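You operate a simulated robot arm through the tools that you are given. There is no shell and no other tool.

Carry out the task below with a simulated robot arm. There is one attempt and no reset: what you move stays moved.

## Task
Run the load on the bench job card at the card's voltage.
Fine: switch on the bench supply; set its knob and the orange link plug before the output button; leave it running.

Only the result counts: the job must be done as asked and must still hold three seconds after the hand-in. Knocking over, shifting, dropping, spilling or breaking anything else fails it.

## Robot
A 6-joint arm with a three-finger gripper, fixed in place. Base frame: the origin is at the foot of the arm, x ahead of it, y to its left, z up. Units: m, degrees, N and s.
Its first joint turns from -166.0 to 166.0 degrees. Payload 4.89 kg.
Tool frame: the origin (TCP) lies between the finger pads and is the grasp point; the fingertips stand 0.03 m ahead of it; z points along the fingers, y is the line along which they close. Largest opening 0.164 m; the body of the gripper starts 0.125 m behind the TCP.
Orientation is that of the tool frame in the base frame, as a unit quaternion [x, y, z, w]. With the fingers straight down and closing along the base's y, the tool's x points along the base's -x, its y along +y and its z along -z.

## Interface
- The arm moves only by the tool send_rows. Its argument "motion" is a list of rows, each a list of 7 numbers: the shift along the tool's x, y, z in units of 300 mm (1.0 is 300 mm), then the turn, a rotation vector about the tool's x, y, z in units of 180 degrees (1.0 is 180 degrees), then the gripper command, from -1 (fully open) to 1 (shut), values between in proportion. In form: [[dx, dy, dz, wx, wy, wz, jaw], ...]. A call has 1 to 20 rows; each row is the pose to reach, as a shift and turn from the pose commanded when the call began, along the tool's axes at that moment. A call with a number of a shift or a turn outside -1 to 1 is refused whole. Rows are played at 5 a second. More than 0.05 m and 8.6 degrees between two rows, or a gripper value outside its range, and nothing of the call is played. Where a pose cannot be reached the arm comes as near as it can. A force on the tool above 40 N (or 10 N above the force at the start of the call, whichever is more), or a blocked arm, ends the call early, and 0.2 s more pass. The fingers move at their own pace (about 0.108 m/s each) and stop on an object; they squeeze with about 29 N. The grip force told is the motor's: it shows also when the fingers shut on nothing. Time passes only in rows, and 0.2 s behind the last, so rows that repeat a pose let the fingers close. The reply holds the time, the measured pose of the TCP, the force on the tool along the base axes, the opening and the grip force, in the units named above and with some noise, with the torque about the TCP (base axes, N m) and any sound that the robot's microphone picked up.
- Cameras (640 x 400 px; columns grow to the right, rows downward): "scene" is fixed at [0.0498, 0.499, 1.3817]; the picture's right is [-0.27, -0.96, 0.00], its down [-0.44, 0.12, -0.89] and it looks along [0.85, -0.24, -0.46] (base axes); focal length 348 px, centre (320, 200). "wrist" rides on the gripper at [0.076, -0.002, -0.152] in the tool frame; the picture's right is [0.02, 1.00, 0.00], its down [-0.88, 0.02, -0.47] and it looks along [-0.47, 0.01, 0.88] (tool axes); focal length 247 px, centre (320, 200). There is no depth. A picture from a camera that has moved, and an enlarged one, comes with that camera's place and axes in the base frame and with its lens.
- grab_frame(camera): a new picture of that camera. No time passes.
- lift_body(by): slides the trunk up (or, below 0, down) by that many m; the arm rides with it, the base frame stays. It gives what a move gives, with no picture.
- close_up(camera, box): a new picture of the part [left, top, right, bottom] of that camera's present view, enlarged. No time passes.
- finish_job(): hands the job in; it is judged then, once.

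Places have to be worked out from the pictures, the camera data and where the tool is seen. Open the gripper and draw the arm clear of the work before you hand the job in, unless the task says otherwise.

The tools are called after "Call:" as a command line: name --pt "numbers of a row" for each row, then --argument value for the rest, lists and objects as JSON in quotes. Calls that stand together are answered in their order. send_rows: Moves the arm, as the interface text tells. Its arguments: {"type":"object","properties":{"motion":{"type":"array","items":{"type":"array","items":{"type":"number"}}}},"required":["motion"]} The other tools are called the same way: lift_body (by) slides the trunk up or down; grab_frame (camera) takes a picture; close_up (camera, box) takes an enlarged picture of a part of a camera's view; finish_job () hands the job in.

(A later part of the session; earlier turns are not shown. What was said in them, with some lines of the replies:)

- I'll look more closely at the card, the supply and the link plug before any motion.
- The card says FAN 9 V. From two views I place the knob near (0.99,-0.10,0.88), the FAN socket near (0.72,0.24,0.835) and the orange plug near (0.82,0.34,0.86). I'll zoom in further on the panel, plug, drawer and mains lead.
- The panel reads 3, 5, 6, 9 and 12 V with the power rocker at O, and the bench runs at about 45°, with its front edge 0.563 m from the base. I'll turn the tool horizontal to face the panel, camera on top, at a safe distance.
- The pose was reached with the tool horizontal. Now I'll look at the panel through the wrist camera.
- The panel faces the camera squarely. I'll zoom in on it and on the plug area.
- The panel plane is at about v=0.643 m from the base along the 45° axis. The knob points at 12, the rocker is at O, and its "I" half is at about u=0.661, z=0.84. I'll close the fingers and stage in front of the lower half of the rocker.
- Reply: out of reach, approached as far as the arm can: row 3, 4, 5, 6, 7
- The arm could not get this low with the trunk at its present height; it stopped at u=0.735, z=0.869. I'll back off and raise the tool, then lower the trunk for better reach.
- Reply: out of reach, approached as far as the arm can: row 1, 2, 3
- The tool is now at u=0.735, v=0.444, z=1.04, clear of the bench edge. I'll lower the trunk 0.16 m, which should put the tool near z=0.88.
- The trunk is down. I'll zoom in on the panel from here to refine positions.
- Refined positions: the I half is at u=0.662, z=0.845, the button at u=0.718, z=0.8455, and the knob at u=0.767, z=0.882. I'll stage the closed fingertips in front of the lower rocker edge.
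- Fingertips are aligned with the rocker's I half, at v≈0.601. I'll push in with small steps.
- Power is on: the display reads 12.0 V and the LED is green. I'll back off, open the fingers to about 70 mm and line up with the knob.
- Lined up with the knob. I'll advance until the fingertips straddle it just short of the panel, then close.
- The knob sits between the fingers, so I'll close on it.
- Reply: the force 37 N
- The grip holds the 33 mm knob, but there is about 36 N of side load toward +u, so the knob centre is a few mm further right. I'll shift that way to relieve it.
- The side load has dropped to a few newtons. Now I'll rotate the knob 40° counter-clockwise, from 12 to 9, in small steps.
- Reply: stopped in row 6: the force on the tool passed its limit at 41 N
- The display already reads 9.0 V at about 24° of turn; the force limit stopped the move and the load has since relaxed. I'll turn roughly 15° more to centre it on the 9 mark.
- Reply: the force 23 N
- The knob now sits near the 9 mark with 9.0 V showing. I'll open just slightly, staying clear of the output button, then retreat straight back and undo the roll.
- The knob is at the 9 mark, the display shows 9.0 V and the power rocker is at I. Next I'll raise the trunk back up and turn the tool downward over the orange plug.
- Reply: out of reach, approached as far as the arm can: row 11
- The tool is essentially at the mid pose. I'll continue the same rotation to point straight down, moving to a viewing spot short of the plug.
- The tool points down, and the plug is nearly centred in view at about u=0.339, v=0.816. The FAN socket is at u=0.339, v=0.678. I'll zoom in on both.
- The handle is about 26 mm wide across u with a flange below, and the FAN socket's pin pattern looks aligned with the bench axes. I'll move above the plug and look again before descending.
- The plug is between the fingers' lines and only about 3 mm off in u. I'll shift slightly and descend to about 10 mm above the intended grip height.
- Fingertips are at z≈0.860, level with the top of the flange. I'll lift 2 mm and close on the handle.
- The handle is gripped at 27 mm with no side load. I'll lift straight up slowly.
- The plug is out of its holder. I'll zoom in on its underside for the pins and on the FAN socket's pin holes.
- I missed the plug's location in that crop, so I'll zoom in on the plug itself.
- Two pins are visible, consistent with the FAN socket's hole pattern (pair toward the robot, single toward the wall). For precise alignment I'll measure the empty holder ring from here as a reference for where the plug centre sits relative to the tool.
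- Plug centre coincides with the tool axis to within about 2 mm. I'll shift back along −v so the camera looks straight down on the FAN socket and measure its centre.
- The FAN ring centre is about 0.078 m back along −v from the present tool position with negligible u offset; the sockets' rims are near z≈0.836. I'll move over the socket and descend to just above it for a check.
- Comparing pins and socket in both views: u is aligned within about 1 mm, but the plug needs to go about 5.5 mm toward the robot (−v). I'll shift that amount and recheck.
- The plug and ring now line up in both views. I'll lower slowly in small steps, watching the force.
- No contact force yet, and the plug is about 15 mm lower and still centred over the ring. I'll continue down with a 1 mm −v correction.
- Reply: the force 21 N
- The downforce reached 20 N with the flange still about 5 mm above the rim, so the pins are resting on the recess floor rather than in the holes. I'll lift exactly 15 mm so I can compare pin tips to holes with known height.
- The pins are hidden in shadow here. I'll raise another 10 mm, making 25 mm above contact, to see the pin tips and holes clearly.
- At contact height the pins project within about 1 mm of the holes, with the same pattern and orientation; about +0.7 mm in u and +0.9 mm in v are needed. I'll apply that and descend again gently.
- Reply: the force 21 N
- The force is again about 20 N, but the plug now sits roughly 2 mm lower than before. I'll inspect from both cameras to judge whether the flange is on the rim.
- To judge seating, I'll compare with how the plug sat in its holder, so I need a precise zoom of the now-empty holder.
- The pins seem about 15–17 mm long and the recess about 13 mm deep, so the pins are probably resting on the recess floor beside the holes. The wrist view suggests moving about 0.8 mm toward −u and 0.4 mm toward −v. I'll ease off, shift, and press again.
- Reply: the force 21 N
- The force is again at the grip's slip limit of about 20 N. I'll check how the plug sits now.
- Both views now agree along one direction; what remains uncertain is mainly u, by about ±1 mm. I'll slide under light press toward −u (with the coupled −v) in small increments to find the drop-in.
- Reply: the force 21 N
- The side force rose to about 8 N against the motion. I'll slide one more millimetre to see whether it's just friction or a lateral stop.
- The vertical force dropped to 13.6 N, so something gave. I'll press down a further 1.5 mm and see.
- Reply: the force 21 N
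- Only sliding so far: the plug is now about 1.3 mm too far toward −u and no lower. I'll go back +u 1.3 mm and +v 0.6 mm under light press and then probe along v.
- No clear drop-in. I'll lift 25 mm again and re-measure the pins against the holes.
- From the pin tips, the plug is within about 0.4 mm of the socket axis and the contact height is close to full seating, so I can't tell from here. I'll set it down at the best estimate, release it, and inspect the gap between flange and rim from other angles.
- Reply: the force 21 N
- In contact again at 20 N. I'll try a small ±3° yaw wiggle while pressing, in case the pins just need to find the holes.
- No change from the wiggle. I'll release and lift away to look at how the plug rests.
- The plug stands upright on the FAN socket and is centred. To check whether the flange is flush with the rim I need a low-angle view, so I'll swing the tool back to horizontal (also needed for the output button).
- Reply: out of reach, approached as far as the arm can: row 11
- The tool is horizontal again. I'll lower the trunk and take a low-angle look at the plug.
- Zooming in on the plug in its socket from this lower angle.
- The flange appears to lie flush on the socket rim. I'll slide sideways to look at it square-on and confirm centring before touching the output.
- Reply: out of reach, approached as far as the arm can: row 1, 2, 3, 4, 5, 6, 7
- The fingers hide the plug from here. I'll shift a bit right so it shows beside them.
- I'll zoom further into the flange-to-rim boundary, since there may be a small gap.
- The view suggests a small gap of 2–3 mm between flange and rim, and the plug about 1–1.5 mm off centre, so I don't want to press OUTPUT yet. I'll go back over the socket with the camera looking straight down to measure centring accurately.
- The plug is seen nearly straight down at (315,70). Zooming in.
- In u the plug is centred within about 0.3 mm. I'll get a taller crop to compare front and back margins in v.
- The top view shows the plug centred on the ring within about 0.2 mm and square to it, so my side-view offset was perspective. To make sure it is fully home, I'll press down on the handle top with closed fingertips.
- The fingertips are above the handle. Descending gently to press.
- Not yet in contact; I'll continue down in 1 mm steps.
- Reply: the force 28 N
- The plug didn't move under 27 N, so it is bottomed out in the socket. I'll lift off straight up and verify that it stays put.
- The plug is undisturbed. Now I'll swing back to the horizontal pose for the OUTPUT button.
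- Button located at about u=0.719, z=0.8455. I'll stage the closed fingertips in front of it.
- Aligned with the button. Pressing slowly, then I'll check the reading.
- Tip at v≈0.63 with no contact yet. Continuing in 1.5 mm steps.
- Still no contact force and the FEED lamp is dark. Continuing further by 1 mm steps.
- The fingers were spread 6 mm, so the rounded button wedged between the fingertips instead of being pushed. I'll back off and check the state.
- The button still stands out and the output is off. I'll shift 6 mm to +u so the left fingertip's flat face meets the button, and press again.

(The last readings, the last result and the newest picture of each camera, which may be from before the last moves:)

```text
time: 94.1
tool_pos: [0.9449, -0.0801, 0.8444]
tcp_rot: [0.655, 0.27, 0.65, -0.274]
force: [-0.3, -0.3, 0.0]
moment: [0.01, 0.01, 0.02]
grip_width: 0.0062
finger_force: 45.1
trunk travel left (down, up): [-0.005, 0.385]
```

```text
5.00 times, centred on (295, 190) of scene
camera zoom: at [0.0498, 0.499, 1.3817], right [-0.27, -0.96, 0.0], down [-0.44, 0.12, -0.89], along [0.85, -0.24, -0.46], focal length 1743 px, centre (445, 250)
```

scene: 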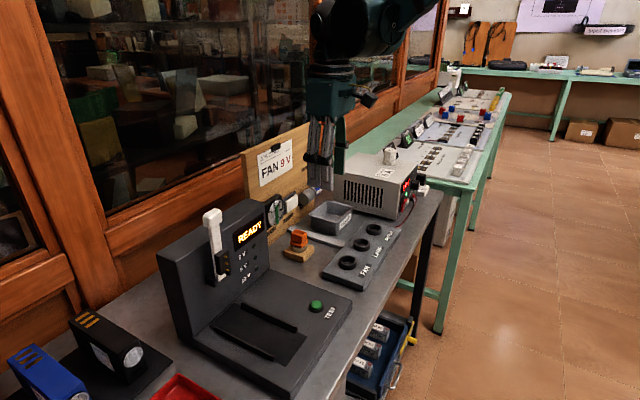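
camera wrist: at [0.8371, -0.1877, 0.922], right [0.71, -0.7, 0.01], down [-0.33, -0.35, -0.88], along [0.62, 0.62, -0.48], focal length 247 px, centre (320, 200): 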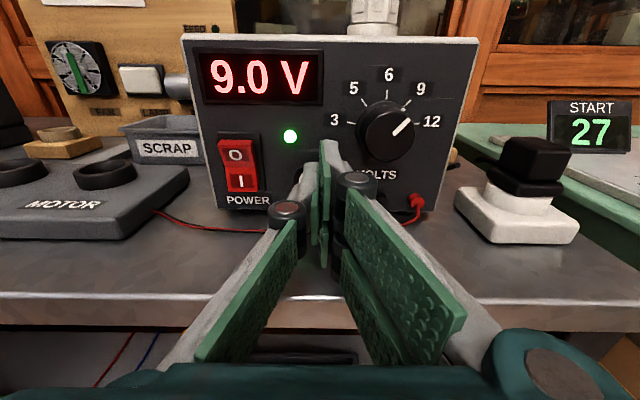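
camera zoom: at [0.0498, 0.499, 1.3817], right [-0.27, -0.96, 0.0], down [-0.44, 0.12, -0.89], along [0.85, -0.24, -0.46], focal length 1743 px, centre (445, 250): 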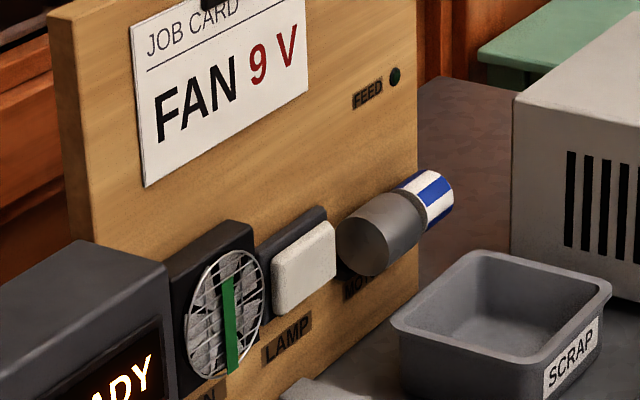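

Again 6.2 mm spread with no net force. I'll look closely at the contact.

Call:
close_up --camera "scene" --box '[395, 180, 425, 205]'

Call:
close_up --camera "wrist" --box '[280, 120, 370, 220]'

```text
16.00 times, centred on (410, 192) of scene
camera zoom: at [0.0498, 0.499, 1.3817], right [-0.27, -0.96, 0.0], down [-0.44, 0.12, -0.89], along [0.85, -0.24, -0.46], focal length 5576 px, centre (-1120, 320)
```

zoom: 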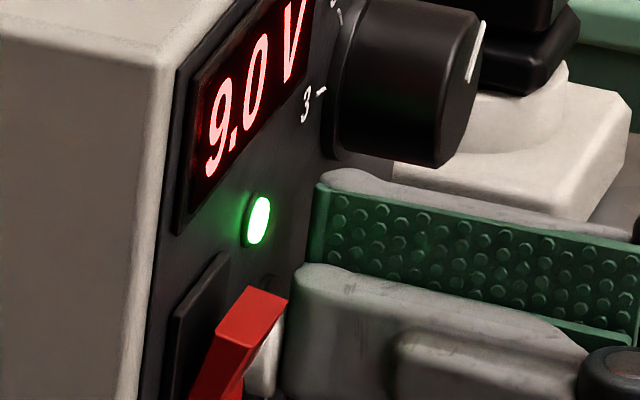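

```text
4.00 times, centred on (325, 170) of wrist
camera zoom: at [0.8371, -0.1877, 0.922], right [0.71, -0.7, 0.01], down [-0.33, -0.35, -0.88], along [0.62, 0.62, -0.48], focal length 988 px, centre (300, 320)
```

zoom: 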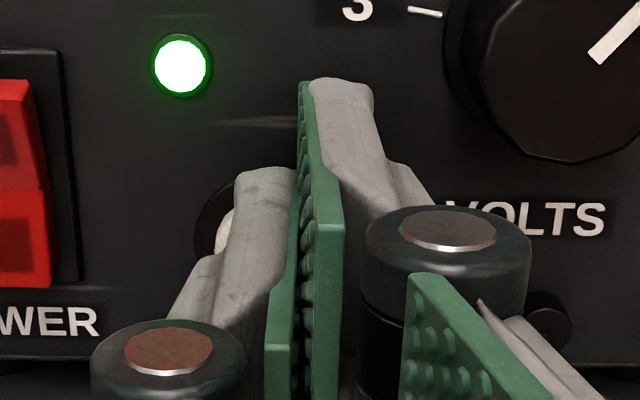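

The left fingertip is on the button and appears to have pushed it about 3 mm. I'll push a little more, in 0.6 mm steps, watching force and the FEED lamp.

Call:
send_rows --pt "0 0 0.002 0 0 0 1" --pt "0 0 0.004 0 0 0 1" --pt "0 0 0.006 0 0 0 1" --pt "0 0 0.008 0 0 0 1"

Call:
grab_frame --camera "scene"

Call:
close_up --camera "scene" --box '[395, 180, 425, 205]'

```text
time: 95.1
tool_pos: [0.9458, -0.0785, 0.8451]
tcp_rot: [0.654, 0.271, 0.651, -0.274]
force: [-1.7, -1.1, 0.8]
moment: [0.0, -0.03, 0.0]
grip_width: 0.0058
finger_force: 45.3
trunk travel left (down, up): [-0.005, 0.385]
heard: click
```

```text
taken
```

scene: 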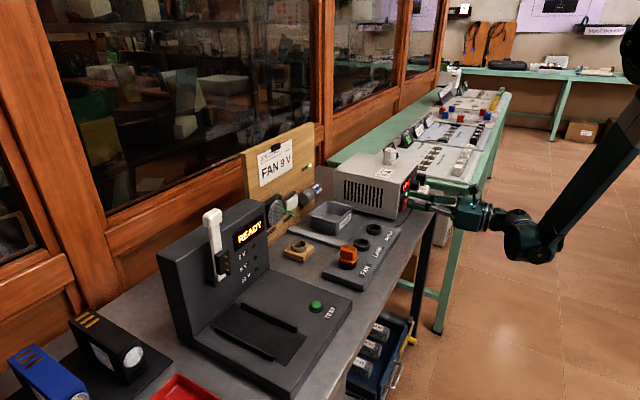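

```text
16.00 times, centred on (410, 192) of scene
camera zoom: at [0.0498, 0.499, 1.3817], right [-0.27, -0.96, 0.0], down [-0.44, 0.12, -0.89], along [0.85, -0.24, -0.46], focal length 5576 px, centre (-1120, 320)
```

zoom: 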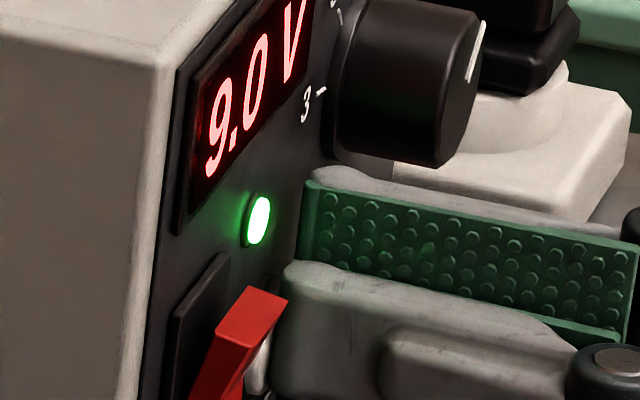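

A click was heard and the FEED lamp looks lit. I'll retreat straight back and check the fan and board.

Call:
send_rows --pt "0 0 -0.03 0 0 0 1" --pt "0 0 -0.1 0 0 0 1" --pt "0 0 -0.22 0 0 0 1" --pt "0 0 -0.35 0 0 0 1" --pt "0 0 -0.45 0 0 0 1"

Call:
close_up --camera "scene" --box '[240, 150, 350, 230]'

Call:
grab_frame --camera "wrist"

Call:
close_up --camera "scene" --box '[390, 160, 450, 220]'

```text
time: 96.3
tool_pos: [0.8517, -0.1746, 0.8442]
tcp_rot: [0.655, 0.27, 0.65, -0.274]
force: [0.6, 0.4, 0.4]
moment: [-0.01, -0.03, -0.02]
grip_width: 0.0002
finger_force: 44.4
trunk travel left (down, up): [-0.005, 0.385]
```

```text
5.00 times, centred on (295, 190) of scene
camera zoom: at [0.0498, 0.499, 1.3817], right [-0.27, -0.96, 0.0], down [-0.44, 0.12, -0.89], along [0.85, -0.24, -0.46], focal length 1743 px, centre (445, 250)
```

zoom: 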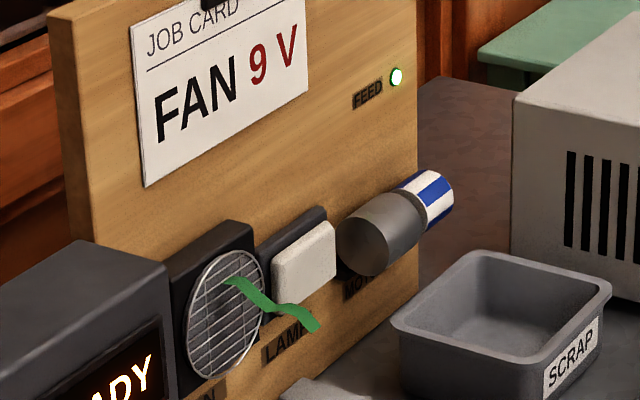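

```text
taken
camera wrist: at [0.744, -0.2814, 0.9209], right [0.71, -0.7, 0.01], down [-0.33, -0.35, -0.88], along [0.62, 0.62, -0.48], focal length 247 px, centre (320, 200)
```

wrist: 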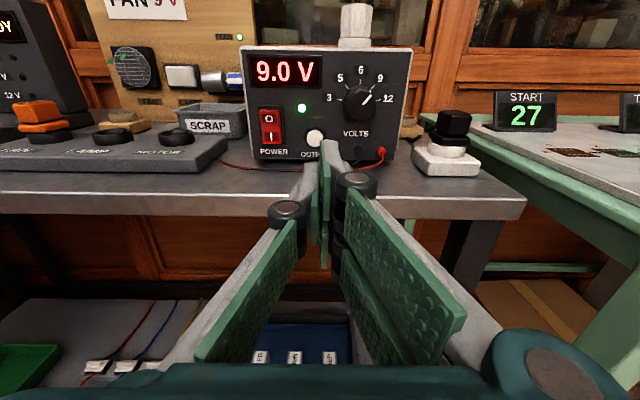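

```text
6.67 times, centred on (420, 190) of scene
camera zoom: at [0.0498, 0.499, 1.3817], right [-0.27, -0.96, 0.0], down [-0.44, 0.12, -0.89], along [0.85, -0.24, -0.46], focal length 2323 px, centre (-347, 267)
```

zoom: 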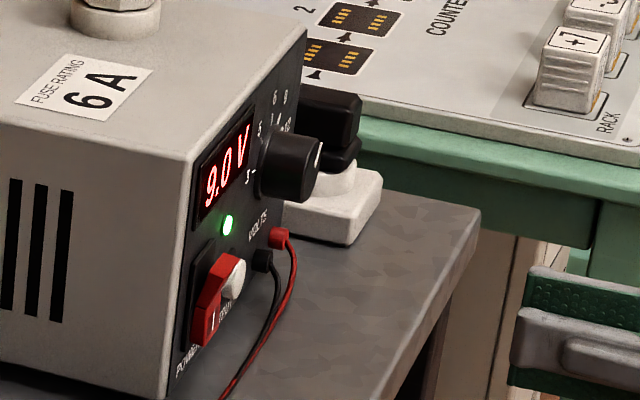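

The fan is running: the streamer is blown out, FEED is lit and 9.0 V is showing. I'll draw the arm back and up, open the gripper, and verify that it keeps running.

Call:
send_rows --pt "0 0 -0.12 0 0 0 1" --pt "0.1 0 -0.2 0 0 0 0.5" --pt "0.22 0 -0.2 0 0 0 0" --pt "0.35 0 -0.2 0 0 0 -0.5" --pt "0.45 0 -0.2 0 0 0 -1" --pt "0.45 0 -0.2 0 0 0 -1" --pt "0.45 0 -0.2 0 0 0 -1" --pt "0.45 0 -0.2 0 0 0 -1" --pt "0.45 0 -0.2 0 0 0 -1" --pt "0.45 0 -0.2 0 0 0 -1"

Call:
grab_frame --camera "scene"

Call:
grab_frame --camera "wrist"

Call:
close_up --camera "scene" --box '[240, 150, 350, 230]'

```text
time: 98.5
tool_pos: [0.8095, -0.218, 0.9802]
tcp_rot: [0.655, 0.27, 0.65, -0.275]
force: [-0.6, -0.4, -1.2]
moment: [0.03, -0.02, -0.02]
grip_width: 0.1643
finger_force: 0.0
trunk travel left (down, up): [-0.005, 0.385]
```

```text
taken
```

scene: 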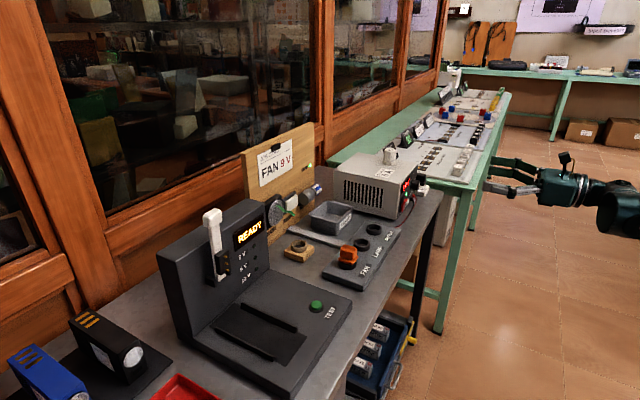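

```text
taken
camera wrist: at [0.7026, -0.325, 1.0572], right [0.71, -0.7, 0.01], down [-0.33, -0.35, -0.88], along [0.62, 0.62, -0.48], focal length 247 px, centre (320, 200)
```

wrist: 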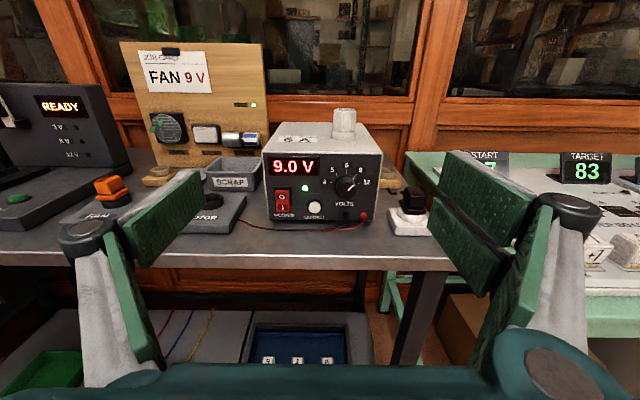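

```text
5.00 times, centred on (295, 190) of scene
camera zoom: at [0.0498, 0.499, 1.3817], right [-0.27, -0.96, 0.0], down [-0.44, 0.12, -0.89], along [0.85, -0.24, -0.46], focal length 1743 px, centre (445, 250)
```

zoom: 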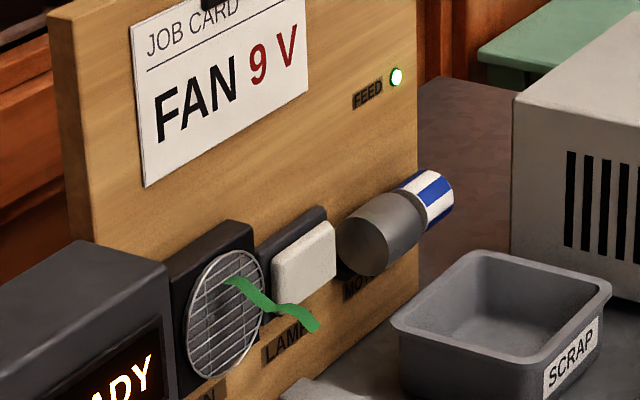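

The fan is still running steadily at 9.0 V with the plug in the FAN socket. The gripper is open, the arm is clear and nothing else has moved, so I'm handing in.

Call:
finish_job

```text
The job is handed in.
```

The fan from the job card is running at 9.0 V. In the last pictures before hand-in, the FEED lamp was lit, the fan's streamer was blowing and the supply display read 9.0 V.

- **Order:** I switched the supply on, turned the knob from 12 to 9, and moved the orange link plug to the FAN socket. I pressed the output button last.
- **Plug:** Lowering the plug was blocked several times while I adjusted its position. It may sit 2–3 mm above the socket rim. It did not move when I pressed it with 27 N, and the fan came on as soon as I pressed the output.
- **Output button:** My first press did not register, so I backed off and pressed again. The supply clicked once, and the output has stayed on.
- **Surroundings:** I saw nothing else on the bench knocked or shifted. The gripper is open and the arm is clear of the work.
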